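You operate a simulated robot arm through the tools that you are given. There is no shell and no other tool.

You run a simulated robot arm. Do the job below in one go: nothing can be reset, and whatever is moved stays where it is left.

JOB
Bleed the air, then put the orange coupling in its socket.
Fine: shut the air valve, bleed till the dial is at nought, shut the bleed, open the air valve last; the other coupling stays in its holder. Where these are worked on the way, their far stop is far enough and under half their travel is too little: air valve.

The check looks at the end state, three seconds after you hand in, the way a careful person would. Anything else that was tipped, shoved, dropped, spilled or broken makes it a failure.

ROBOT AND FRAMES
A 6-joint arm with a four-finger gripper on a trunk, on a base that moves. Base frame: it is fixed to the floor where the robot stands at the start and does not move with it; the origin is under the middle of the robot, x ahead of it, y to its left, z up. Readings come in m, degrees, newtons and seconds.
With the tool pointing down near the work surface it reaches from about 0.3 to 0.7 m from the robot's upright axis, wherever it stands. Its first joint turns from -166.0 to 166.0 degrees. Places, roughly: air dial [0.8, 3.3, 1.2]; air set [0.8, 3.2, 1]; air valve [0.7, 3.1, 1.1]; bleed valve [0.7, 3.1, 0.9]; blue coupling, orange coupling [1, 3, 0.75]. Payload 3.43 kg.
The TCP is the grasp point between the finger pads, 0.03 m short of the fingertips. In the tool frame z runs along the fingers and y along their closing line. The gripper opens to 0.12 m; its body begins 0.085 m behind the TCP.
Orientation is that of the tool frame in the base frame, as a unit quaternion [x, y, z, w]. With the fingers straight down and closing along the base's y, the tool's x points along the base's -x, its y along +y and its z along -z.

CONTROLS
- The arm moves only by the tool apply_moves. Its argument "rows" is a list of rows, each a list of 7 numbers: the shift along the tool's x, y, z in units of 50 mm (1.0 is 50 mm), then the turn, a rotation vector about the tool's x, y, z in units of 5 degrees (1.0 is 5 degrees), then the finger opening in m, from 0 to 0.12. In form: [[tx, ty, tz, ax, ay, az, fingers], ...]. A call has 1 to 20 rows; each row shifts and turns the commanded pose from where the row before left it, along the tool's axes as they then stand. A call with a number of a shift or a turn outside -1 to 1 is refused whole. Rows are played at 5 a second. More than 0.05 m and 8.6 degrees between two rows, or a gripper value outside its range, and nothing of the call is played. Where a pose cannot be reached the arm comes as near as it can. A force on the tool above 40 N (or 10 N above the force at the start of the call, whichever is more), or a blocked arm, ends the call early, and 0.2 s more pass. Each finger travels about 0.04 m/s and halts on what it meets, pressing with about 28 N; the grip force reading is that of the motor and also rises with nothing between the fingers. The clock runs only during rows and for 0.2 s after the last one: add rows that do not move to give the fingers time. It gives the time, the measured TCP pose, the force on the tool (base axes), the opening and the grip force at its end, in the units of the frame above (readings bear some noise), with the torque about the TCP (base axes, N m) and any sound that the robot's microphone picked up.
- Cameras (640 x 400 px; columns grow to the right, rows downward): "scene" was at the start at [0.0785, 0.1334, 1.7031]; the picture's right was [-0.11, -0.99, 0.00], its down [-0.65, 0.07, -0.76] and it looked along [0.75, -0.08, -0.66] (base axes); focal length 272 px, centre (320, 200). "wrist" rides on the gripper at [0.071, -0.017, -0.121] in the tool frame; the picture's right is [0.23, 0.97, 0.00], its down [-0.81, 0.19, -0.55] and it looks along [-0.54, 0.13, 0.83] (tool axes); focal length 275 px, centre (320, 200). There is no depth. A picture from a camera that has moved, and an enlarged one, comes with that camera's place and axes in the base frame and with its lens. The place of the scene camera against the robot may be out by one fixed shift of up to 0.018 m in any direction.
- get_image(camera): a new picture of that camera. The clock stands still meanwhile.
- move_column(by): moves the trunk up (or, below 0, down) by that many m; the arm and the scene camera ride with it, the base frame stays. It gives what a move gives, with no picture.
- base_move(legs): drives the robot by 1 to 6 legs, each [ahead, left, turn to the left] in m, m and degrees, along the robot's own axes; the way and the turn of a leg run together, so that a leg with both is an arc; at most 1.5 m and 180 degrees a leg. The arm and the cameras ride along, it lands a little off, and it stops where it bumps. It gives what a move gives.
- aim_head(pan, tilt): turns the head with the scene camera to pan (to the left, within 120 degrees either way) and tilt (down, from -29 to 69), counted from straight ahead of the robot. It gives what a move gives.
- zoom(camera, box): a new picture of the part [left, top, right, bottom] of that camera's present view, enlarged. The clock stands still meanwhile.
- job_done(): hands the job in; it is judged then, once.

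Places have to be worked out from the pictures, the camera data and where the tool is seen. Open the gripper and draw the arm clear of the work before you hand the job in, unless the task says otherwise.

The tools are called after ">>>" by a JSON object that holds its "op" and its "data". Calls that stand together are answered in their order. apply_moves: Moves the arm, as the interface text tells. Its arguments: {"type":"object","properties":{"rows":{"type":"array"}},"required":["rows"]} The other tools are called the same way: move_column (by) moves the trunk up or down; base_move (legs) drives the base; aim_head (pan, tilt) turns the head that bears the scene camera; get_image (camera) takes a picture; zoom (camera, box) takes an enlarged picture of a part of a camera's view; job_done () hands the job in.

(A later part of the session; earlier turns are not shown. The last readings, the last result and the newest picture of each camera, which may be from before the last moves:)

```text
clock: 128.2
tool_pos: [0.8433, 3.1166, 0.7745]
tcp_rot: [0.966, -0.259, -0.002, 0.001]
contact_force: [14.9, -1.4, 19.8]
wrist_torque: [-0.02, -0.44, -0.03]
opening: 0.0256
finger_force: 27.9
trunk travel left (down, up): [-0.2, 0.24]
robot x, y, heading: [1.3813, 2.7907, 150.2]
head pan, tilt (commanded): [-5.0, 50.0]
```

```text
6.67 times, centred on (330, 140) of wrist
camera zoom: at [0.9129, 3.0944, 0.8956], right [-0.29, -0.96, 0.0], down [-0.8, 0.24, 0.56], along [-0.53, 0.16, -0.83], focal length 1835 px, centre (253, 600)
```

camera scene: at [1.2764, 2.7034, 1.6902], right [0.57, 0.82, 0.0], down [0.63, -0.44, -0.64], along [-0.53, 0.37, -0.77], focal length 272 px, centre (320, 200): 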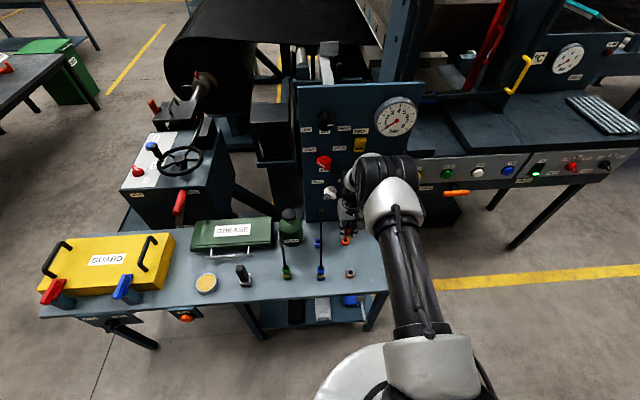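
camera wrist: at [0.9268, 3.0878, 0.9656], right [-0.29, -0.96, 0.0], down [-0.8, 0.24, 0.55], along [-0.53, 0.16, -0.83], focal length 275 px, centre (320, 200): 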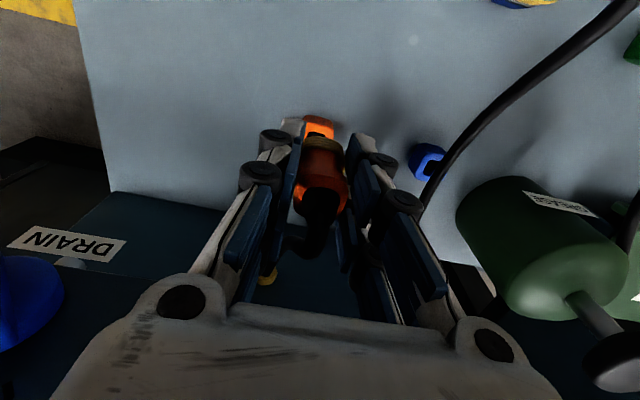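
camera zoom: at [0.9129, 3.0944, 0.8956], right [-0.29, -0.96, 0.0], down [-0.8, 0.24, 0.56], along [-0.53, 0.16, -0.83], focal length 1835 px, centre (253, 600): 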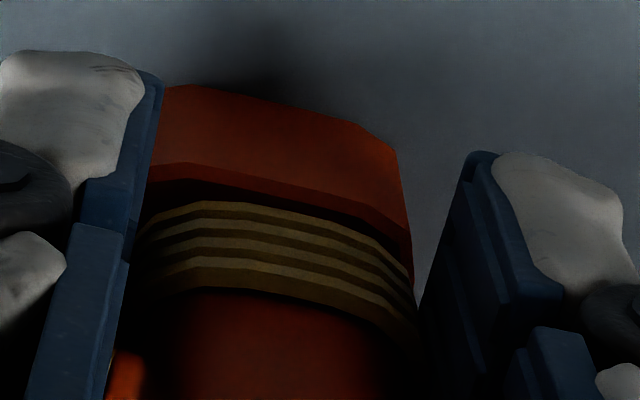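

There's a thin dark line between ring and socket. To judge the proper seated look I zoom on the empty orange holder and the empty blue socket for comparison.

>>> {"op": "get_image", "data": {"camera": "scene"}}

>>> {"op": "zoom", "data": {"camera": "scene", "box": [308, 230, 338, 290]}}

>>> {"op": "zoom", "data": {"camera": "scene", "box": [335, 260, 365, 290]}}

```text
taken
camera scene: at [1.2812, 2.7013, 1.6906], right [0.57, 0.82, 0.0], down [0.63, -0.44, -0.64], along [-0.53, 0.37, -0.76], focal length 272 px, centre (320, 200)
```

scene: 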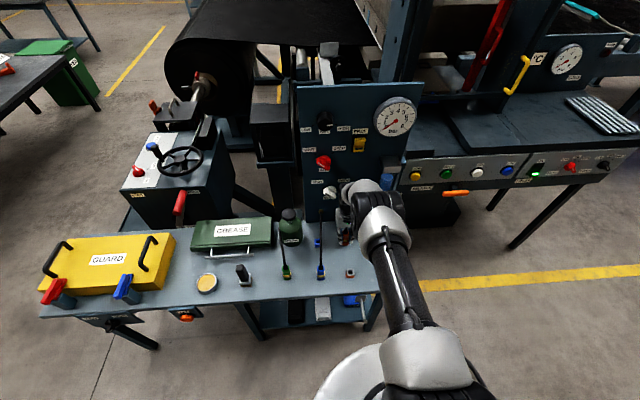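

```text
6.67 times, centred on (323, 260) of scene
camera zoom: at [1.2812, 2.7013, 1.6906], right [0.57, 0.82, 0.0], down [0.63, -0.44, -0.64], along [-0.53, 0.37, -0.76], focal length 1814 px, centre (300, -200)
```

zoom: 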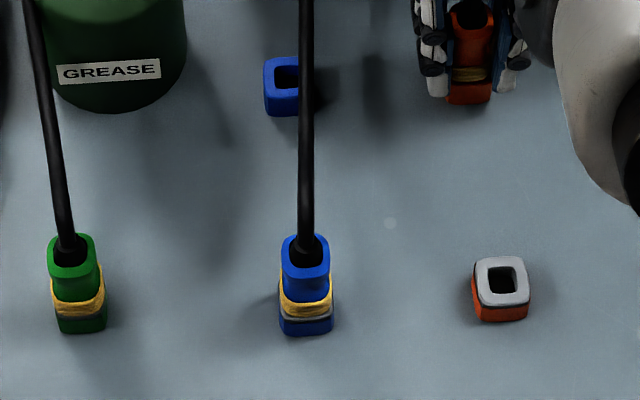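

```text
13.33 times, centred on (350, 275) of scene
camera zoom: at [1.2812, 2.7013, 1.6906], right [0.57, 0.82, 0.0], down [0.63, -0.44, -0.64], along [-0.53, 0.37, -0.76], focal length 3628 px, centre (-80, -800)
```

zoom: 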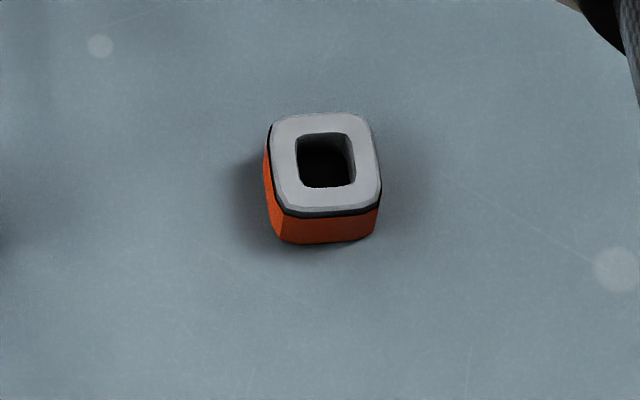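

The green coupling sits in a base without the grey collar, a useful reference for a fully seated look. I zoom on it and on the orange one at the same magnification.

>>> {"op": "zoom", "data": {"camera": "scene", "box": [272, 260, 302, 290]}}

>>> {"op": "zoom", "data": {"camera": "scene", "box": [330, 222, 360, 252]}}

>>> {"op": "zoom", "data": {"camera": "scene", "box": [308, 230, 338, 260]}}

>>> {"op": "zoom", "data": {"camera": "scene", "box": [308, 260, 338, 290]}}

```text
13.33 times, centred on (287, 275) of scene
camera zoom: at [1.2812, 2.7013, 1.6906], right [0.57, 0.82, 0.0], down [0.63, -0.44, -0.64], along [-0.53, 0.37, -0.76], focal length 3628 px, centre (760, -800)
```

zoom: 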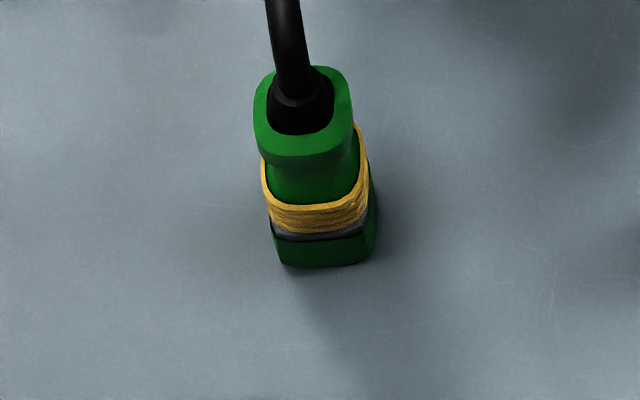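

```text
13.33 times, centred on (345, 237) of scene
camera zoom: at [1.2812, 2.7013, 1.6906], right [0.57, 0.82, 0.0], down [0.63, -0.44, -0.64], along [-0.53, 0.37, -0.76], focal length 3628 px, centre (-13, -293)
```

zoom: 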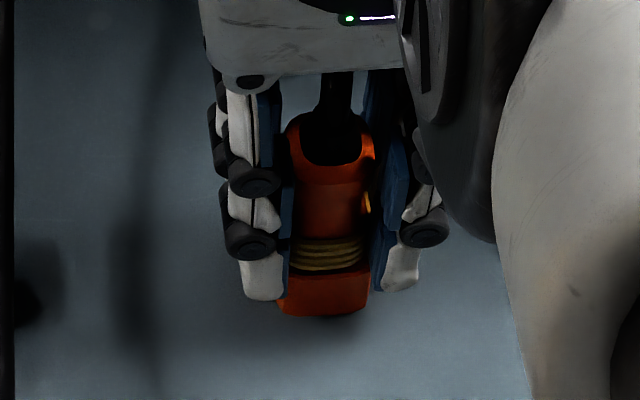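

```text
13.33 times, centred on (323, 245) of scene
camera zoom: at [1.2812, 2.7013, 1.6906], right [0.57, 0.82, 0.0], down [0.63, -0.44, -0.64], along [-0.53, 0.37, -0.76], focal length 3628 px, centre (280, -400)
```

zoom: 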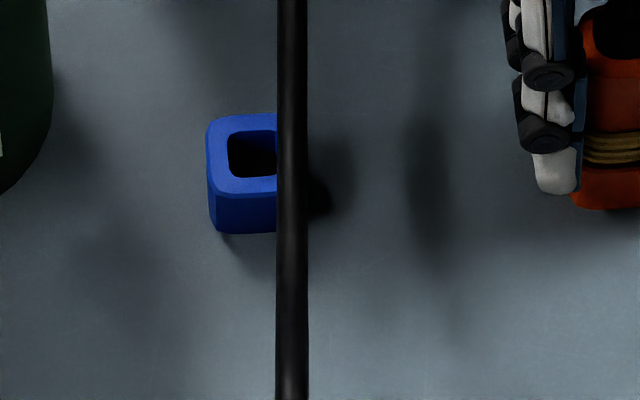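

```text
13.33 times, centred on (323, 275) of scene
camera zoom: at [1.2812, 2.7013, 1.6906], right [0.57, 0.82, 0.0], down [0.63, -0.44, -0.64], along [-0.53, 0.37, -0.76], focal length 3628 px, centre (280, -800)
```

zoom: 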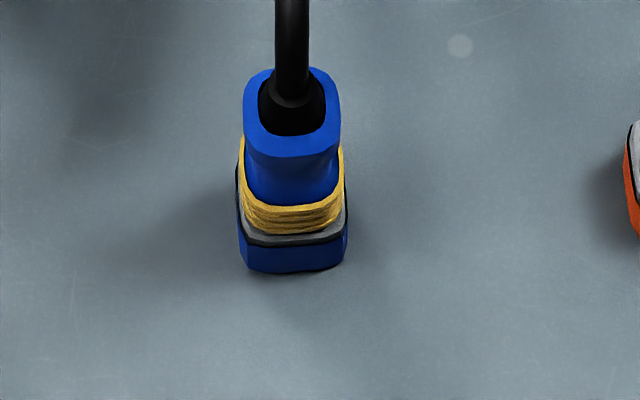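

Measured at the same scale, the socket (24 mm) and the collared holder (23 mm) are equally tall, so stopping at TCP z≈0.782 (holder seat was 0.781) means the coupling is fully seated. I relax the side and down loads before opening.

>>> {"op": "apply_moves", "data": {"rows": [[0.024, -0.012, -0.04, 0, 0, 0, 0.0], [0, 0, 0, 0, 0, 0, 0.0]]}}

```text
clock: 128.8
tool_pos: [0.8434, 3.1155, 0.7751]
tcp_rot: [0.966, -0.259, -0.001, 0.001]
contact_force: [6.0, 2.0, 6.2]
wrist_torque: [0.12, -0.16, -0.02]
opening: 0.0252
finger_force: 28.0
trunk travel left (down, up): [-0.2, 0.24]
robot x, y, heading: [1.382, 2.7849, 150.0]
head pan, tilt (commanded): [-5.0, 50.0]
```

Loads are small now. I open the fingers and check the coupling stays.

>>> {"op": "apply_moves", "data": {"rows": [[0, 0, 0, 0, 0, 0, 0.03], [0, 0, 0, 0, 0, 0, 0.04], [0, 0, 0, 0, 0, 0, 0.05], [0, 0, 0, 0, 0, 0, 0.06], [0, 0, 0, 0, 0, 0, 0.06], [0, 0, 0, 0, 0, 0, 0.06]]}}

>>> {"op": "get_image", "data": {"camera": "wrist"}}

>>> {"op": "zoom", "data": {"camera": "scene", "box": [330, 222, 360, 252]}}

```text
clock: 130.2
tool_pos: [0.8424, 3.1158, 0.7748]
tcp_rot: [0.966, -0.259, -0.001, 0.001]
contact_force: [-0.5, 0.4, -0.7]
wrist_torque: [-0.01, 0.02, -0.01]
opening: 0.0601
finger_force: 0.0
trunk travel left (down, up): [-0.2, 0.24]
robot x, y, heading: [1.3789, 2.7861, 150.4]
head pan, tilt (commanded): [-5.0, 50.0]
```

```text
taken
camera wrist: at [0.9125, 3.0946, 0.8957], right [-0.29, -0.96, 0.0], down [-0.8, 0.24, 0.55], along [-0.53, 0.16, -0.83], focal length 275 px, centre (320, 200)
```

wrist: 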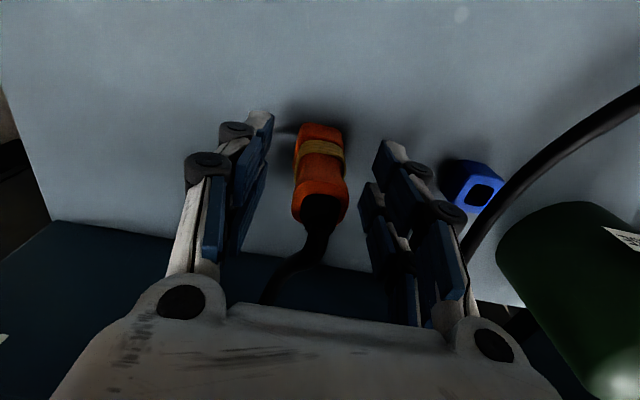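

```text
13.33 times, centred on (345, 237) of scene
camera zoom: at [1.2778, 2.7026, 1.6903], right [0.57, 0.82, 0.0], down [0.63, -0.44, -0.64], along [-0.53, 0.37, -0.77], focal length 3628 px, centre (-13, -293)
```

zoom: 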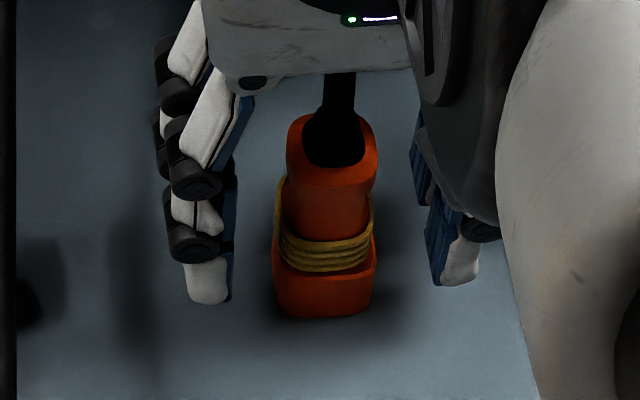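

The coupling stands upright with its ring down on the socket. I lift straight up, clear of it, and look again.

>>> {"op": "apply_moves", "data": {"rows": [[0, 0, -0.4, 0, 0, 0, 0.06], [0, 0, -0.6, 0, 0, 0, 0.06], [0, 0, -0.8, 0, 0, 0, 0.06], [0, 0, -0.8, 0, 0, 0, 0.06], [0, 0, -0.8, 0, 0, 0, 0.06], [0.4, 0, -0.6, 0, 0, 0, 0.06], [0.4, 0, -0.6, 0, 0, 0, 0.06], [0, 0, 0, 0, 0, 0, 0.06]]}}

>>> {"op": "get_image", "data": {"camera": "wrist"}}

>>> {"op": "get_image", "data": {"camera": "scene"}}

>>> {"op": "zoom", "data": {"camera": "scene", "box": [305, 215, 365, 285]}}

```text
clock: 132.0
tool_pos: [0.8764, 3.0974, 1.0044]
tcp_rot: [0.966, -0.259, 0.0, 0.001]
contact_force: [0.8, -0.4, -0.3]
wrist_torque: [0.01, -0.04, -0.01]
opening: 0.0598
finger_force: 0.0
trunk travel left (down, up): [-0.2, 0.24]
robot x, y, heading: [1.3763, 2.7909, 150.3]
head pan, tilt (commanded): [-5.0, 50.0]
```

```text
taken
camera wrist: at [0.9467, 3.0761, 1.126], right [-0.29, -0.96, 0.0], down [-0.8, 0.24, 0.55], along [-0.53, 0.16, -0.83], focal length 275 px, centre (320, 200)
```

wrist: 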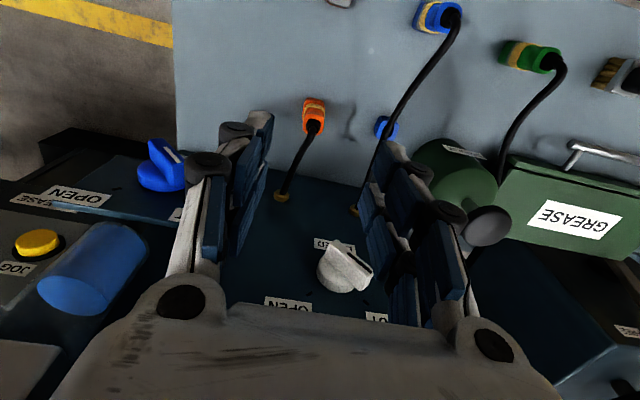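

```text
taken
camera scene: at [1.2772, 2.7029, 1.6902], right [0.57, 0.82, 0.0], down [0.63, -0.44, -0.64], along [-0.53, 0.37, -0.77], focal length 272 px, centre (320, 200)
```

scene: 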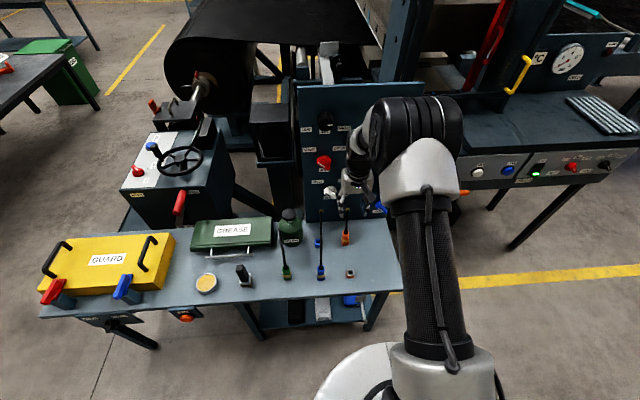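

```text
5.71 times, centred on (335, 250) of scene
camera zoom: at [1.2772, 2.7029, 1.6902], right [0.57, 0.82, 0.0], down [0.63, -0.44, -0.64], along [-0.53, 0.37, -0.77], focal length 1555 px, centre (234, -86)
```

zoom: 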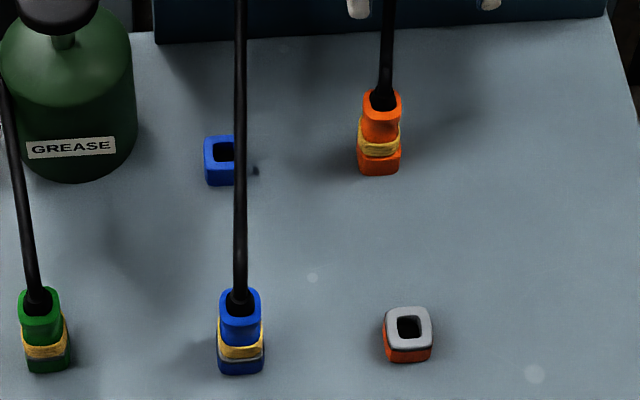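

The orange coupling is in its socket and the blue one is untouched. I zoom in close on the orange seat from both cameras.

>>> {"op": "zoom", "data": {"camera": "scene", "box": [330, 222, 360, 252]}}

>>> {"op": "zoom", "data": {"camera": "wrist", "box": [280, 80, 360, 160]}}

```text
13.33 times, centred on (345, 237) of scene
camera zoom: at [1.2772, 2.7029, 1.6902], right [0.57, 0.82, 0.0], down [0.63, -0.44, -0.64], along [-0.53, 0.37, -0.77], focal length 3628 px, centre (-13, -293)
```

zoom: 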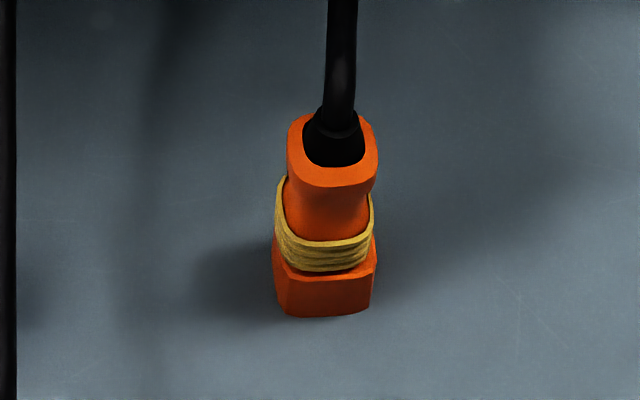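

```text
5.00 times, centred on (320, 120) of wrist
camera zoom: at [0.9467, 3.0761, 1.126], right [-0.29, -0.96, 0.0], down [-0.8, 0.24, 0.55], along [-0.53, 0.16, -0.83], focal length 1376 px, centre (320, 600)
```

zoom: 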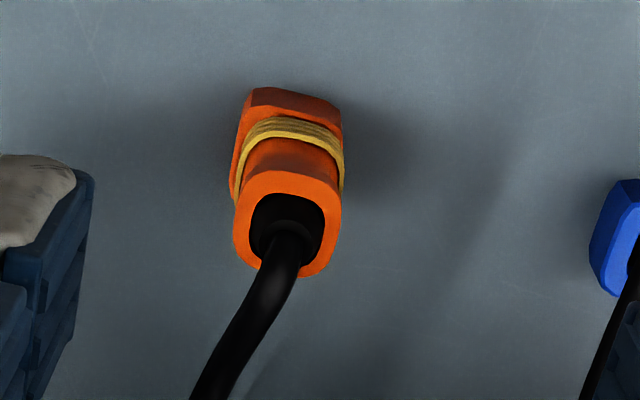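

The coupling is seated: measured top height matches the seated height within ~2 mm. Last step is the air valve; I move to the place where the first tip-over to horizontal worked (same offsets from the robot).

>>> {"op": "apply_moves", "data": {"rows": [[0.33, 0.2, -0.6, 0, 0, 0, 0.08], [0.33, 0.25, -0.6, 0, 0, 0, 0.08], [0.33, 0.25, -0.5, 0, 0, 0, 0.08], [0.33, 0.25, -0.5, 0, 0, 0, 0.08], [0, 0.25, -0.47, 0, 0, 0, 0.08], [0, 0, 0, 0, 0, 0, 0.08]]}}

>>> {"op": "apply_moves", "data": {"rows": [[0, 0, 0, 0, -1, 0, 0.08], [0, 0, 0, 0, -1, 0, 0.08], [0, 0, 0, 0, -1, 0, 0.08], [0, 0, 0, 0, -1, 0, 0.08], [0, 0, 0, 0, -1, 0, 0.08], [0, 0, 0, 0, -1, 0, 0.08], [0, 0, 0, 0, -1, 0, 0.08], [0, 0, 0, 0, -1, 0, 0.08], [0, 0, 0, 0, -1, 0, 0.08], [0, 0, 0, 0, 0, 0, 0.08]]}}

>>> {"op": "get_image", "data": {"camera": "scene"}}

```text
clock: 133.4
tool_pos: [0.9051, 3.0111, 1.14]
tcp_rot: [0.966, -0.258, -0.001, 0.0]
contact_force: [0.5, -0.5, -0.1]
wrist_torque: [0.0, -0.02, 0.01]
opening: 0.0801
finger_force: 0.1
trunk travel left (down, up): [-0.2, 0.24]
robot x, y, heading: [1.3781, 2.7878, 150.0]
head pan, tilt (commanded): [-5.0, 50.0]
```

```text
clock: 135.6
tool_pos: [0.9224, 3.0303, 1.1331]
tcp_rot: [0.912, -0.257, -0.29, -0.135]
contact_force: [0.6, -0.8, 0.2]
wrist_torque: [0.0, 0.03, 0.03]
opening: 0.0801
finger_force: 0.1
out of reach, approached as far as the arm can: row 7, 8, 9
trunk travel left (down, up): [-0.2, 0.24]
robot x, y, heading: [1.3761, 2.7898, 150.4]
head pan, tilt (commanded): [-5.0, 50.0]
```

```text
taken
camera scene: at [1.2778, 2.7027, 1.6903], right [0.57, 0.82, 0.0], down [0.63, -0.44, -0.64], along [-0.53, 0.37, -0.77], focal length 272 px, centre (320, 200)
```

scene: 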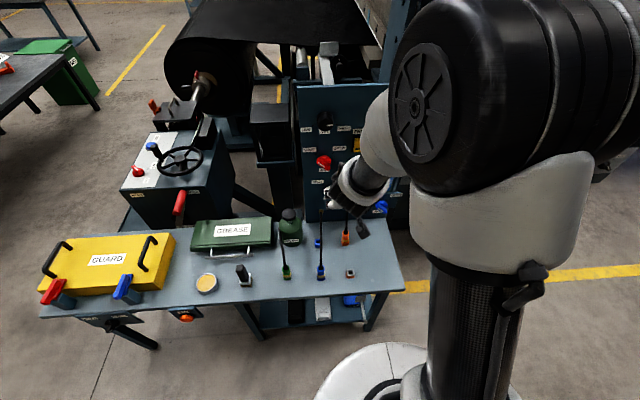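

Rows 7–9 again hit the awkward wrist-alignment zone around 40° pitch. As before, I push on through to 60° pitch, correcting the small sideways tilt on the way.

>>> {"op": "apply_moves", "data": {"rows": [[0, 0, 0, -0.25, -0.93, 0.08, 0.08], [0, 0, 0, -0.25, -0.93, 0.08, 0.08], [0, 0, 0, -0.25, -0.93, 0.08, 0.08], [0, 0, 0, -0.25, -0.93, 0.08, 0.08], [0, 0, 0, -0.25, -0.93, 0.08, 0.08], [0, 0, 0, 0, 0, 0, 0.08]]}}

```text
clock: 137.0
tool_pos: [0.894, 3.0089, 1.1648]
tcp_rot: [0.841, -0.218, -0.472, -0.147]
contact_force: [-0.2, 0.5, 1.7]
wrist_torque: [0.0, 0.0, 0.02]
opening: 0.08
finger_force: 0.0
out of reach, approached as far as the arm can: row 3, 4, 5
trunk travel left (down, up): [-0.2, 0.24]
robot x, y, heading: [1.3751, 2.7887, 150.1]
head pan, tilt (commanded): [-5.0, 50.0]
```

Orientation is now nearly the planned 60° pitch. I continue to fully horizontal.

>>> {"op": "apply_moves", "data": {"rows": [[0, 0, 0, -0.03, -0.878, 0.063, 0.08], [0, 0, 0, -0.03, -0.878, 0.063, 0.08], [0, 0, 0, -0.03, -0.878, 0.063, 0.08], [0, 0, 0, -0.03, -0.878, 0.063, 0.08], [0, 0, 0, -0.03, -0.878, 0.063, 0.08], [0, 0, 0, -0.03, -0.878, 0.063, 0.08], [0, 0, 0, -0.03, -0.878, 0.063, 0.08], [0, 0, 0, 0, 0, 0, 0.08]]}}

>>> {"op": "get_image", "data": {"camera": "wrist"}}

>>> {"op": "get_image", "data": {"camera": "scene"}}

```text
clock: 138.8
tool_pos: [0.8201, 3.011, 1.2841]
tcp_rot: [0.69, -0.168, -0.676, -0.198]
contact_force: [-0.6, -0.2, -0.6]
wrist_torque: [0.04, 0.01, 0.0]
opening: 0.08
finger_force: 0.0
out of reach, approached as far as the arm can: row 1, 2, 3, 4, 5, 6, 7
trunk travel left (down, up): [-0.2, 0.24]
robot x, y, heading: [1.3804, 2.7875, 150.0]
head pan, tilt (commanded): [-5.0, 50.0]
```

```text
taken
camera wrist: at [0.9341, 2.9671, 1.2153], right [-0.48, -0.83, -0.28], down [0.36, -0.47, 0.81], along [-0.8, 0.29, 0.53], focal length 275 px, centre (320, 200)
```

wrist: 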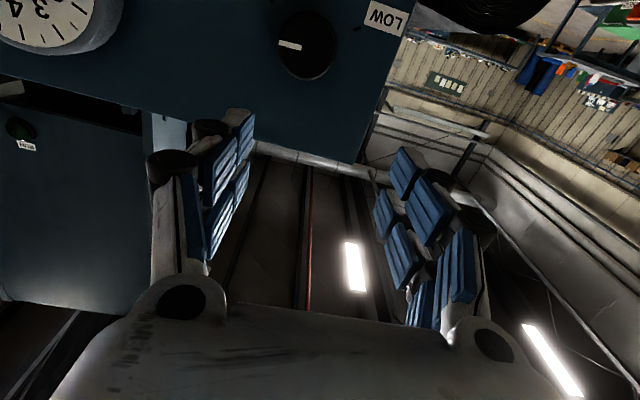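

```text
taken
camera scene: at [1.2783, 2.7026, 1.6903], right [0.57, 0.82, 0.0], down [0.63, -0.44, -0.64], along [-0.53, 0.37, -0.77], focal length 272 px, centre (320, 200)
```

scene: 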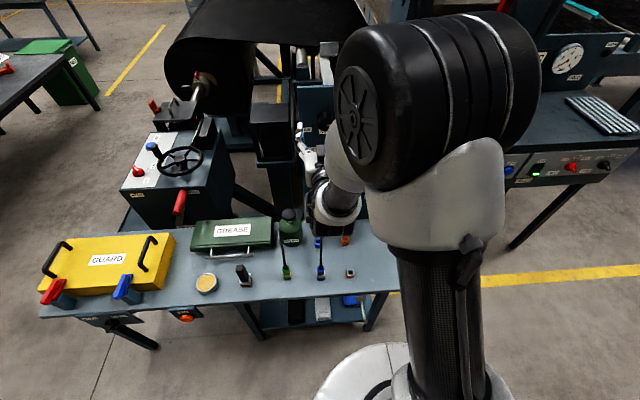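

The tool drifted up and forward, so this posture is strained. I back the base 0.15 m to gain room before sorting the arm posture out.

>>> {"op": "base_move", "data": {"legs": [[-0.15, 0, 0]]}}

>>> {"op": "apply_moves", "data": {"rows": [[0.5, 0, 0, 0, 0, 0, 0.08], [0.5, 0, 0, 0, 0, 0, 0.08], [0.5, 0, 0, 0, 0, 0, 0.08], [0, 0, 0, 0, 0, 0, 0.08]]}}

>>> {"op": "get_image", "data": {"camera": "scene"}}

```text
clock: 140.1
tool_pos: [0.9506, 2.9363, 1.2853]
tcp_rot: [0.689, -0.169, -0.676, -0.199]
contact_force: [1.0, 0.1, 0.4]
wrist_torque: [-0.03, -0.01, 0.02]
opening: 0.08
finger_force: 0.0
trunk travel left (down, up): [-0.2, 0.24]
robot x, y, heading: [1.5125, 2.7122, 149.9]
head pan, tilt (commanded): [-5.0, 50.0]
```

```text
clock: 141.1
tool_pos: [0.9302, 2.9407, 1.2331]
tcp_rot: [0.694, -0.16, -0.671, -0.209]
contact_force: [0.0, -1.2, -0.2]
wrist_torque: [0.0, -0.03, -0.02]
opening: 0.0801
finger_force: 0.1
out of reach, approached as far as the arm can: row 1, 2, 3
trunk travel left (down, up): [-0.2, 0.24]
robot x, y, heading: [1.5095, 2.7127, 150.3]
head pan, tilt (commanded): [-5.0, 50.0]
```

```text
taken
camera scene: at [1.4078, 2.6282, 1.6903], right [0.57, 0.82, 0.0], down [0.63, -0.44, -0.64], along [-0.53, 0.37, -0.77], focal length 272 px, centre (320, 200)
```

scene: 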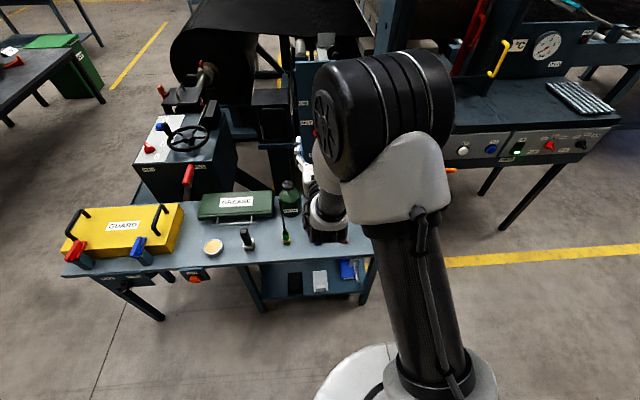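

Still limited. I test whether rolling the tool frees it (which would tell me which wrist branch I'm in).

>>> {"op": "apply_moves", "data": {"rows": [[0, 0, 0, 0, 0, 1, 0.08], [0, 0, 0, 0, 0, 1, 0.08], [0, 0, 0, 0, 0, 1, 0.08], [0, 0, 0, 0, 0, 1, 0.08], [0, 0, 0, 0, 0, 0, 0.08]]}}

```text
clock: 142.3
tool_pos: [0.9303, 2.9412, 1.2316]
tcp_rot: [0.693, -0.161, -0.671, -0.207]
contact_force: [-0.1, -0.4, -0.2]
wrist_torque: [0.01, 0.01, 0.01]
opening: 0.0801
finger_force: 0.0
out of reach, approached as far as the arm can: row 1, 2, 3, 4
trunk travel left (down, up): [-0.2, 0.24]
robot x, y, heading: [1.5102, 2.7128, 149.9]
head pan, tilt (commanded): [-5.0, 50.0]
```

Roll in the positive direction is blocked entirely; I test the negative direction.

>>> {"op": "apply_moves", "data": {"rows": [[0, 0, 0, 0, 0, -1, 0.08], [0, 0, 0, 0, 0, -1, 0.08], [0, 0, 0, 0, 0, -1, 0.08], [0, 0, 0, 0, 0, -1, 0.08], [0, 0, 0, 0, 0, 0, 0.08]]}}

```text
clock: 143.5
tool_pos: [0.9314, 2.9412, 1.2319]
tcp_rot: [0.711, -0.037, -0.624, -0.321]
contact_force: [-0.2, -0.1, 0.1]
wrist_torque: [0.03, -0.01, 0.0]
opening: 0.0802
finger_force: 0.0
trunk travel left (down, up): [-0.2, 0.24]
robot x, y, heading: [1.5087, 2.7126, 150.4]
head pan, tilt (commanded): [-5.0, 50.0]
```

Negative roll is free, so the roll joint's upper stop is right at my zero roll. Gripping the bar with the hand flipped 180° puts me mid-range, so I roll −200° in free space.

>>> {"op": "apply_moves", "data": {"rows": [[0, 0, 0, 0, 0, -1, 0.08], [0, 0, 0, 0, 0, -1, 0.08], [0, 0, 0, 0, 0, -1, 0.08], [0, 0, 0, 0, 0, -1, 0.08], [0, 0, 0, 0, 0, -1, 0.08], [0, 0, 0, 0, 0, -1, 0.08], [0, 0, 0, 0, 0, -1, 0.08], [0, 0, 0, 0, 0, -1, 0.08], [0, 0, 0, 0, 0, -1, 0.08], [0, 0, 0, 0, 0, -1, 0.08], [0, 0, 0, 0, 0, -1, 0.08], [0, 0, 0, 0, 0, -1, 0.08], [0, 0, 0, 0, 0, -1, 0.08], [0, 0, 0, 0, 0, -1, 0.08], [0, 0, 0, 0, 0, -1, 0.08], [0, 0, 0, 0, 0, -1, 0.08], [0, 0, 0, 0, 0, -1, 0.08], [0, 0, 0, 0, 0, -1, 0.08], [0, 0, 0, 0, 0, -1, 0.08], [0, 0, 0, 0, 0, -1, 0.08]]}}

>>> {"op": "apply_moves", "data": {"rows": [[0, 0, 0, 0, 0, -1, 0.08], [0, 0, 0, 0, 0, -1, 0.08], [0, 0, 0, 0, 0, -1, 0.08], [0, 0, 0, 0, 0, -1, 0.08], [0, 0, 0, 0, 0, -1, 0.08], [0, 0, 0, 0, 0, -1, 0.08], [0, 0, 0, 0, 0, -1, 0.08], [0, 0, 0, 0, 0, -1, 0.08], [0, 0, 0, 0, 0, -1, 0.08], [0, 0, 0, 0, 0, -1, 0.08], [0, 0, 0, 0, 0, -1, 0.08], [0, 0, 0, 0, 0, -1, 0.08], [0, 0, 0, 0, 0, -1, 0.08], [0, 0, 0, 0, 0, -1, 0.08], [0, 0, 0, 0, 0, -1, 0.08], [0, 0, 0, 0, 0, -1, 0.08], [0, 0, 0, 0, 0, -1, 0.08], [0, 0, 0, 0, 0, -1, 0.08], [0, 0, 0, 0, 0, -1, 0.08], [0, 0, 0, 0, 0, -1, 0.08]]}}

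>>> {"op": "get_image", "data": {"camera": "wrist"}}

>>> {"op": "get_image", "data": {"camera": "scene"}}

```text
clock: 147.7
tool_pos: [0.9308, 2.9399, 1.2323]
tcp_rot: [-0.485, -0.521, 0.155, 0.685]
contact_force: [-0.2, -0.2, 0.2]
wrist_torque: [-0.02, -0.02, 0.01]
opening: 0.0802
finger_force: 0.0
trunk travel left (down, up): [-0.2, 0.24]
robot x, y, heading: [1.5076, 2.7108, 150.2]
head pan, tilt (commanded): [-5.0, 50.0]
```

```text
clock: 151.9
tool_pos: [0.9301, 2.9402, 1.2323]
tcp_rot: [-0.088, 0.707, 0.425, -0.559]
contact_force: [-0.1, 0.2, -0.4]
wrist_torque: [0.0, -0.02, 0.0]
opening: 0.0801
finger_force: 0.1
trunk travel left (down, up): [-0.2, 0.24]
robot x, y, heading: [1.5072, 2.7128, 150.2]
head pan, tilt (commanded): [-5.0, 50.0]
```

```text
taken
camera wrist: at [1.0027, 2.8265, 1.2735], right [0.26, 0.47, 0.84], down [0.84, 0.33, -0.44], along [-0.48, 0.82, -0.31], focal length 275 px, centre (320, 200)
```

wrist: 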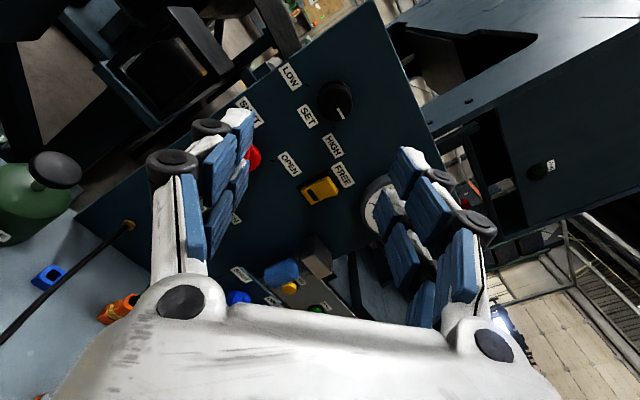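

```text
taken
camera scene: at [1.4074, 2.6283, 1.6903], right [0.57, 0.82, 0.0], down [0.63, -0.44, -0.64], along [-0.53, 0.37, -0.77], focal length 272 px, centre (320, 200)
```

scene: 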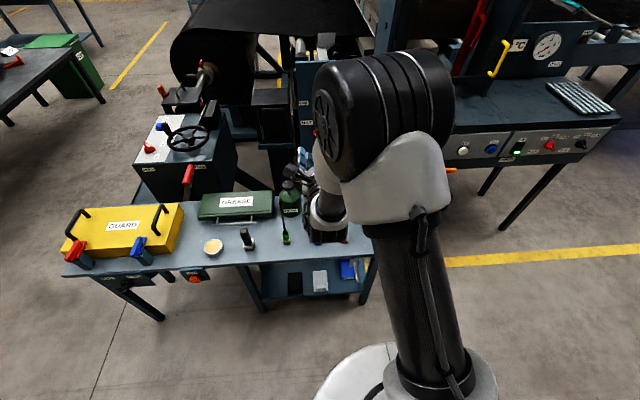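

The flipped roll is reached freely. I now move down in front of the air valve (30 mm right, 156 mm down), keeping distance.

>>> {"op": "apply_moves", "data": {"rows": [[-0.442, -0.292, 0, 0, 0, 0, 0.08], [-0.442, -0.292, 0, 0, 0, 0, 0.08], [-0.442, -0.292, 0, 0, 0, 0, 0.08], [-0.442, -0.292, 0, 0, 0, 0, 0.08], [-0.442, -0.292, 0, 0, 0, 0, 0.08], [-0.442, -0.292, 0, 0, 0, 0, 0.08], [0, 0, 0, 0, 0, 0, 0.08]]}}

>>> {"op": "get_image", "data": {"camera": "wrist"}}

>>> {"op": "get_image", "data": {"camera": "scene"}}

```text
clock: 153.5
tool_pos: [0.9407, 2.9408, 1.0769]
tcp_rot: [-0.083, 0.707, 0.428, -0.557]
contact_force: [-0.7, 0.0, -0.6]
wrist_torque: [-0.03, 0.02, 0.02]
opening: 0.08
finger_force: 0.0
out of reach, approached as far as the arm can: row 2, 3, 4, 5, 6
trunk travel left (down, up): [-0.2, 0.24]
robot x, y, heading: [1.5074, 2.7158, 150.1]
head pan, tilt (commanded): [-5.0, 50.0]
```

```text
taken
camera wrist: at [1.0126, 2.8258, 1.1177], right [0.27, 0.47, 0.84], down [0.84, 0.32, -0.44], along [-0.47, 0.82, -0.31], focal length 275 px, centre (320, 200)
```

wrist: 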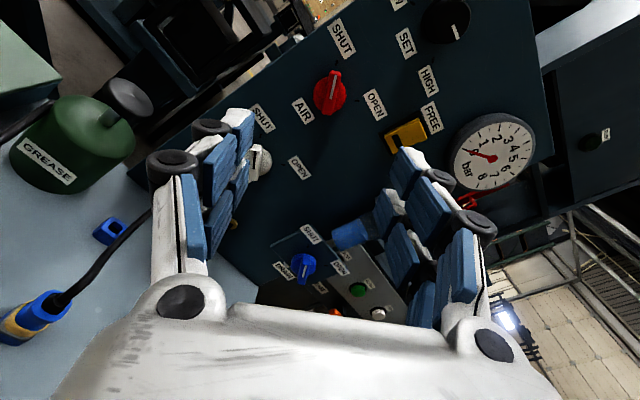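

```text
taken
camera scene: at [1.4076, 2.6283, 1.6903], right [0.57, 0.82, 0.0], down [0.63, -0.44, -0.64], along [-0.53, 0.37, -0.77], focal length 272 px, centre (320, 200)
```

scene: 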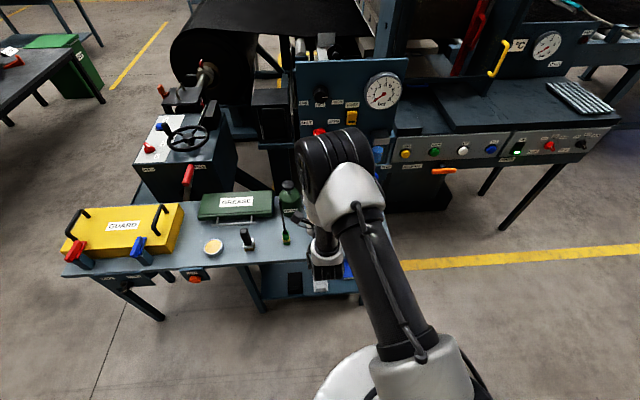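

Height is right but the hand is 24 mm left of the knob line. I try the sideways move and look at the result.

>>> {"op": "apply_moves", "data": {"rows": [[-0.17, 0.17, 0.2, 0, 0, 0, 0.08], [-0.17, 0.17, 0.2, 0, 0, 0, 0.08], [0, 0, 0.2, 0, 0, 0, 0.08], [0, 0, 0, 0, 0, 0, 0.08]]}}

>>> {"op": "get_image", "data": {"camera": "wrist"}}

```text
clock: 154.5
tool_pos: [0.9196, 2.9448, 1.0758]
tcp_rot: [-0.084, 0.707, 0.427, -0.557]
contact_force: [-0.2, 0.1, 0.2]
wrist_torque: [0.04, 0.02, 0.03]
opening: 0.0804
finger_force: 0.0
out of reach, approached as far as the arm can: row 1, 2, 3
trunk travel left (down, up): [-0.2, 0.24]
robot x, y, heading: [1.5053, 2.7139, 150.4]
head pan, tilt (commanded): [-5.0, 50.0]
```

```text
taken
camera wrist: at [0.9908, 2.8312, 1.117], right [0.26, 0.47, 0.84], down [0.84, 0.32, -0.44], along [-0.47, 0.82, -0.31], focal length 275 px, centre (320, 200)
```

wrist: 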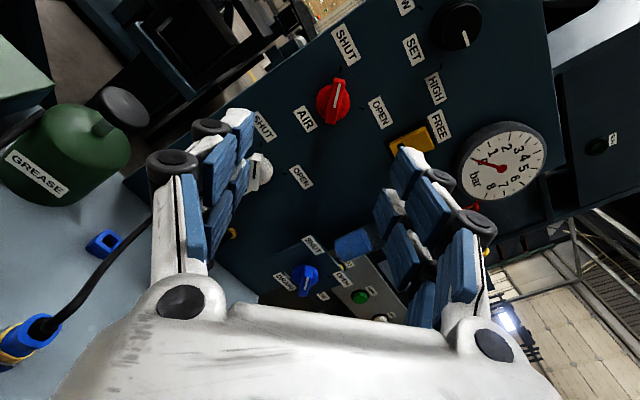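

Moving right is blocked in this posture but left is free, so I shift the base right 0.12 m and let the arm reach leftward instead.

>>> {"op": "base_move", "data": {"legs": [[0, -0.12, 0]]}}

>>> {"op": "apply_moves", "data": {"rows": [[0.3, -0.3, 0, 0, 0, 0, 0.08], [0.3, -0.3, 0, 0, 0, 0, 0.08], [0.3, -0.3, 0, 0, 0, 0, 0.08], [0.3, -0.3, 0, 0, 0, 0, 0.08], [0, 0, 0, 0, 0, 0, 0.08]]}}

>>> {"op": "get_image", "data": {"camera": "wrist"}}

>>> {"op": "get_image", "data": {"camera": "scene"}}

```text
clock: 155.8
tool_pos: [0.9801, 3.0513, 1.0758]
tcp_rot: [-0.084, 0.707, 0.427, -0.558]
contact_force: [-0.3, 0.9, -0.5]
wrist_torque: [0.0, -0.03, 0.07]
opening: 0.0798
finger_force: 0.0
trunk travel left (down, up): [-0.2, 0.24]
robot x, y, heading: [1.5687, 2.817, 150.2]
head pan, tilt (commanded): [-5.0, 50.0]
```

```text
clock: 157.0
tool_pos: [0.9369, 2.9774, 1.0764]
tcp_rot: [-0.084, 0.707, 0.426, -0.558]
contact_force: [0.1, -0.5, -0.1]
wrist_torque: [-0.02, 0.0, 0.02]
opening: 0.0799
finger_force: 0.2
trunk travel left (down, up): [-0.2, 0.24]
robot x, y, heading: [1.5616, 2.8159, 150.3]
head pan, tilt (commanded): [-5.0, 50.0]
```

```text
taken
camera wrist: at [1.0078, 2.8629, 1.1181], right [0.26, 0.47, 0.84], down [0.84, 0.32, -0.44], along [-0.47, 0.82, -0.31], focal length 275 px, centre (320, 200)
```

wrist: 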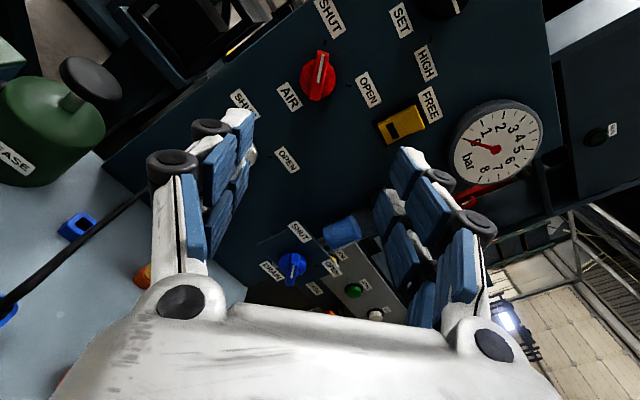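

```text
taken
camera scene: at [1.4678, 2.7336, 1.6903], right [0.57, 0.82, 0.0], down [0.63, -0.44, -0.64], along [-0.53, 0.37, -0.77], focal length 272 px, centre (320, 200)
```

scene: 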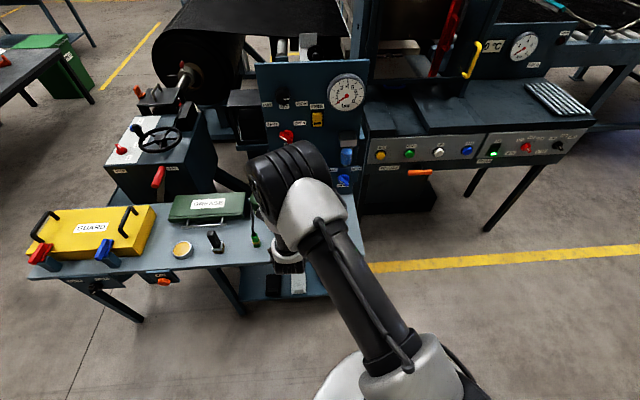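

Free again. I bring the base 0.1 m forward so the valve is comfortably in reach, then check the knob's position in the wrist view.

>>> {"op": "base_move", "data": {"legs": [[0.1, 0, 0]]}}

>>> {"op": "get_image", "data": {"camera": "wrist"}}

>>> {"op": "zoom", "data": {"camera": "wrist", "box": [260, 50, 380, 170]}}

```text
clock: 158.1
tool_pos: [0.8501, 3.0277, 1.0763]
tcp_rot: [-0.084, 0.708, 0.426, -0.557]
contact_force: [-0.5, 0.0, -0.5]
wrist_torque: [-0.01, 0.0, 0.01]
opening: 0.08
finger_force: 0.0
trunk travel left (down, up): [-0.2, 0.24]
robot x, y, heading: [1.485, 2.8656, 150.3]
head pan, tilt (commanded): [-5.0, 50.0]
```

```text
taken
camera wrist: at [0.9208, 2.9132, 1.1176], right [0.26, 0.47, 0.84], down [0.84, 0.32, -0.44], along [-0.47, 0.82, -0.31], focal length 275 px, centre (320, 200)
```

wrist: 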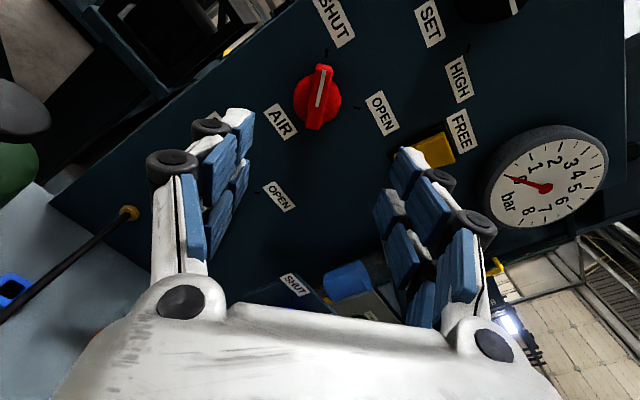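

```text
3.33 times, centred on (320, 110) of wrist
camera zoom: at [0.9208, 2.9132, 1.1176], right [0.26, 0.47, 0.84], down [0.84, 0.32, -0.44], along [-0.47, 0.82, -0.31], focal length 918 px, centre (320, 500)
```

zoom: 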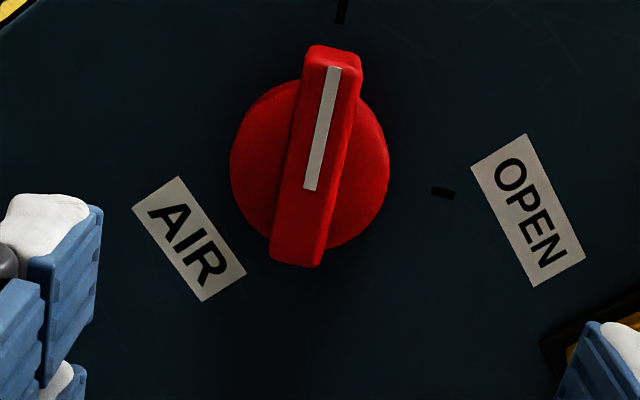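

The dial stays at 0 and the handle at SHUT. The knob centre lies about 6 mm along +x and 4.5 mm along −y of the tool axis; I correct that and advance 60 mm, then recheck.

>>> {"op": "apply_moves", "data": {"rows": [[0.06, -0.045, 0.3, 0, 0, 0, 0.08], [0.06, -0.045, 0.3, 0, 0, 0, 0.08], [0, 0, 0.3, 0, 0, 0, 0.08], [0, 0, 0.3, 0, 0, 0, 0.08], [0, 0, 0, 0, 0, 0, 0.08]]}}

>>> {"op": "zoom", "data": {"camera": "wrist", "box": [260, 70, 380, 190]}}

>>> {"op": "get_image", "data": {"camera": "scene"}}

```text
clock: 159.3
tool_pos: [0.7954, 3.0513, 1.0771]
tcp_rot: [-0.084, 0.707, 0.427, -0.558]
contact_force: [0.1, 0.4, -0.5]
wrist_torque: [0.01, 0.01, 0.01]
opening: 0.0801
finger_force: 0.1
trunk travel left (down, up): [-0.2, 0.24]
robot x, y, heading: [1.4842, 2.8672, 150.1]
head pan, tilt (commanded): [-5.0, 50.0]
```

```text
3.33 times, centred on (320, 130) of wrist
camera zoom: at [0.8662, 2.9371, 1.1186], right [0.26, 0.47, 0.84], down [0.84, 0.32, -0.44], along [-0.47, 0.82, -0.31], focal length 918 px, centre (320, 433)
```

zoom: 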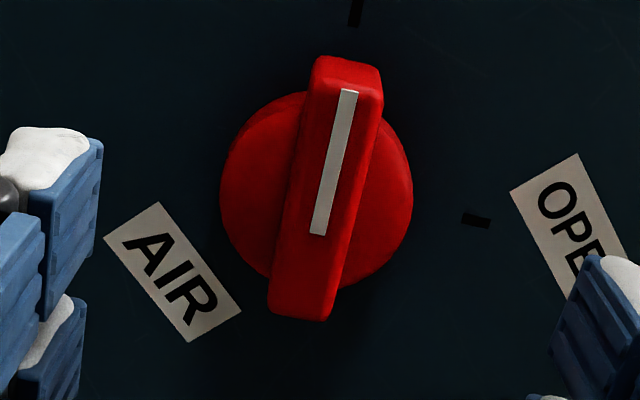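

```text
taken
camera scene: at [1.3816, 2.7827, 1.6903], right [0.57, 0.82, 0.0], down [0.63, -0.44, -0.64], along [-0.53, 0.37, -0.77], focal length 272 px, centre (320, 200)
```

scene: 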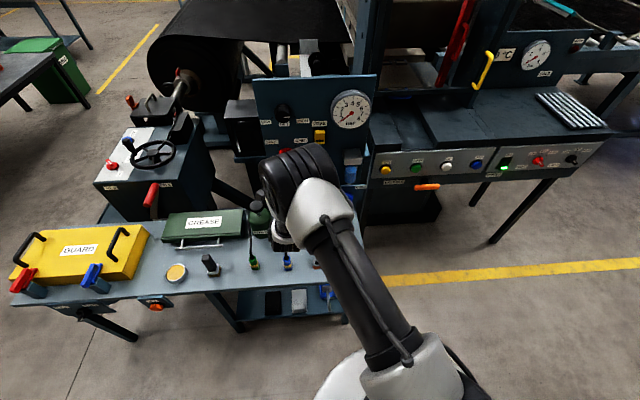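

Nearly centred (1 mm and 1.4 mm left to trim). I correct, advance the last 52 mm around the bar, and close.

>>> {"op": "apply_moves", "data": {"rows": [[0.02, -0.028, 0.3, 0, 0, 0, 0.08], [0, 0, 0.3, 0, 0, 0, 0.08], [0, 0, 0.25, 0, 0, 0, 0.08], [0, 0, 0.18, 0, 0, 0, 0.08], [0, 0, 0, 0, 0, 0, 0.08]]}}

>>> {"op": "get_image", "data": {"camera": "wrist"}}

```text
clock: 160.5
tool_pos: [0.7494, 3.0776, 1.0759]
tcp_rot: [-0.083, 0.707, 0.427, -0.557]
contact_force: [0.4, -0.5, 0.2]
wrist_torque: [-0.02, 0.0, 0.03]
opening: 0.0797
finger_force: 0.1
trunk travel left (down, up): [-0.2, 0.24]
robot x, y, heading: [1.4799, 2.866, 150.2]
head pan, tilt (commanded): [-5.0, 50.0]
```

```text
taken
camera wrist: at [0.8213, 2.9619, 1.1178], right [0.26, 0.47, 0.84], down [0.84, 0.32, -0.44], along [-0.47, 0.82, -0.31], focal length 275 px, centre (320, 200)
```

wrist: 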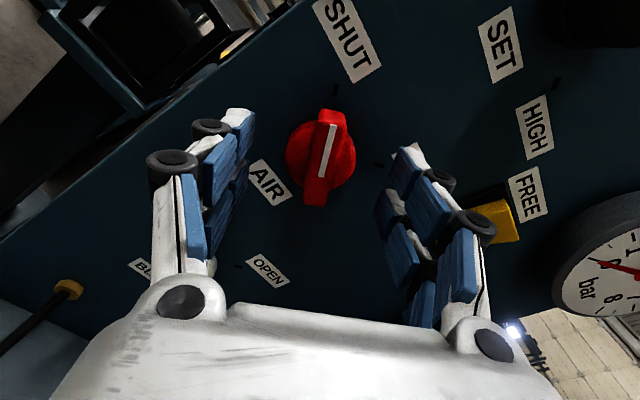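

The bar is centred between the fingers. I close on it.

>>> {"op": "apply_moves", "data": {"rows": [[0, 0, 0, 0, 0, 0, 0.05], [0, 0, 0, 0, 0, 0, 0.02], [0, 0, 0, 0, 0, 0, 0.0], [0, 0, 0, 0, 0, 0, 0.0], [0, 0, 0, 0, 0, 0, 0.0], [0, 0, 0, 0, 0, 0, 0.0], [0, 0, 0, 0, 0, 0, 0.0]]}}

```text
clock: 162.1
tool_pos: [0.7493, 3.0764, 1.0774]
tcp_rot: [-0.084, 0.707, 0.427, -0.558]
contact_force: [-0.1, 1.8, 2.1]
wrist_torque: [-0.03, -0.1, -0.18]
opening: 0.015
finger_force: 45.1
trunk travel left (down, up): [-0.2, 0.24]
robot x, y, heading: [1.4827, 2.8686, 150.1]
head pan, tilt (commanded): [-5.0, 50.0]
```

Gripped with negligible side load. I turn the air valve clockwise toward OPEN, first 45°.

>>> {"op": "apply_moves", "data": {"rows": [[0, 0, 0, 0, 0, 1, 0.0], [0, 0, 0, 0, 0, 1, 0.0], [0, 0, 0, 0, 0, 1, 0.0], [0, 0, 0, 0, 0, 1, 0.0], [0, 0, 0, 0, 0, 1, 0.0], [0, 0, 0, 0, 0, 1, 0.0], [0, 0, 0, 0, 0, 1, 0.0], [0, 0, 0, 0, 0, 1, 0.0], [0, 0, 0, 0, 0, 1, 0.0]]}}

>>> {"op": "get_image", "data": {"camera": "wrist"}}

```text
clock: 164.1
tool_pos: [0.7497, 3.0772, 1.0761]
tcp_rot: [0.195, 0.684, 0.181, -0.679]
contact_force: [1.4, 9.3, 9.4]
wrist_torque: [-0.46, -0.91, -0.18]
opening: 0.015
finger_force: 44.4
trunk travel left (down, up): [-0.2, 0.24]
robot x, y, heading: [1.4847, 2.87, 150.2]
head pan, tilt (commanded): [-5.0, 50.0]
```

```text
taken
camera wrist: at [0.8454, 3.0032, 1.1507], right [0.5, 0.84, 0.21], down [0.57, -0.14, -0.81], along [-0.65, 0.53, -0.55], focal length 275 px, centre (320, 200)
```

wrist: 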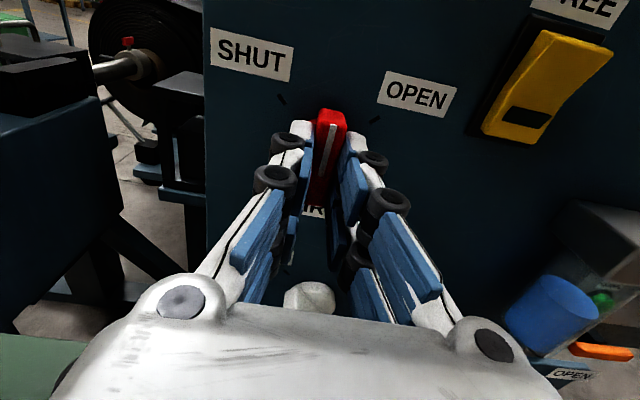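

Half-way, moving well with ~13 N side load. I trim 1 mm and turn the rest to the OPEN stop.

>>> {"op": "apply_moves", "data": {"rows": [[0.02, 0.02, 0, 0, 0, 1, 0.0], [0, 0, 0, 0, 0, 1, 0.0], [0, 0, 0, 0, 0, 1, 0.0], [0, 0, 0, 0, 0, 1, 0.0], [0, 0, 0, 0, 0, 1, 0.0], [0, 0, 0, 0, 0, 1, 0.0], [0, 0, 0, 0, 0, 1, 0.0], [0, 0, 0, 0, 0, 1, 0.0], [0, 0, 0, 0, 0, 1, 0.0], [0, 0, 0, 0, 0, 0.6, 0.0], [0, 0, 0, 0, 0, 0, 0.0]]}}

>>> {"op": "get_image", "data": {"camera": "wrist"}}

>>> {"op": "get_image", "data": {"camera": "scene"}}

```text
clock: 166.5
tool_pos: [0.7529, 3.0786, 1.0774]
tcp_rot: [-0.457, -0.547, 0.11, 0.693]
contact_force: [5.9, 11.3, -1.5]
wrist_torque: [2.02, -0.9, -0.57]
opening: 0.0162
finger_force: 45.1
trunk travel left (down, up): [-0.2, 0.24]
robot x, y, heading: [1.4819, 2.8684, 150.2]
head pan, tilt (commanded): [-5.0, 50.0]
```

```text
taken
camera wrist: at [0.876, 3.0543, 1.1384], right [0.42, 0.69, -0.58], down [0.24, -0.7, -0.67], along [-0.87, 0.15, -0.46], focal length 275 px, centre (320, 200)
```

wrist: 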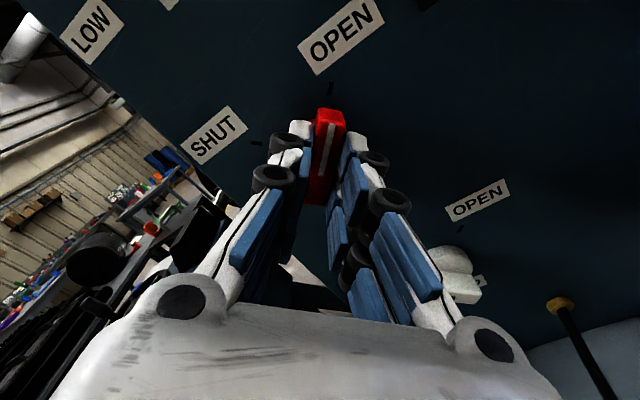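

```text
taken
camera scene: at [1.3822, 2.7843, 1.6904], right [0.57, 0.82, 0.0], down [0.63, -0.44, -0.64], along [-0.53, 0.37, -0.77], focal length 272 px, centre (320, 200)
```

scene: 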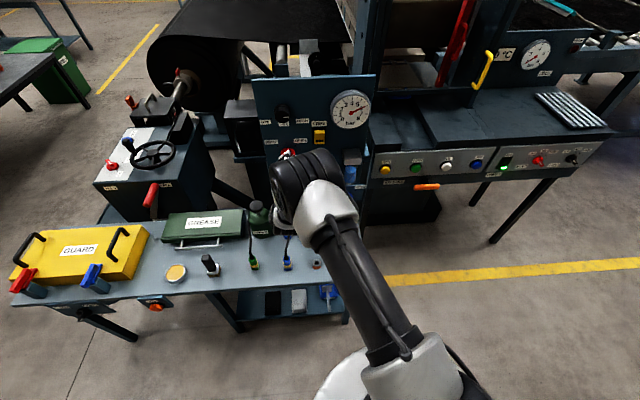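

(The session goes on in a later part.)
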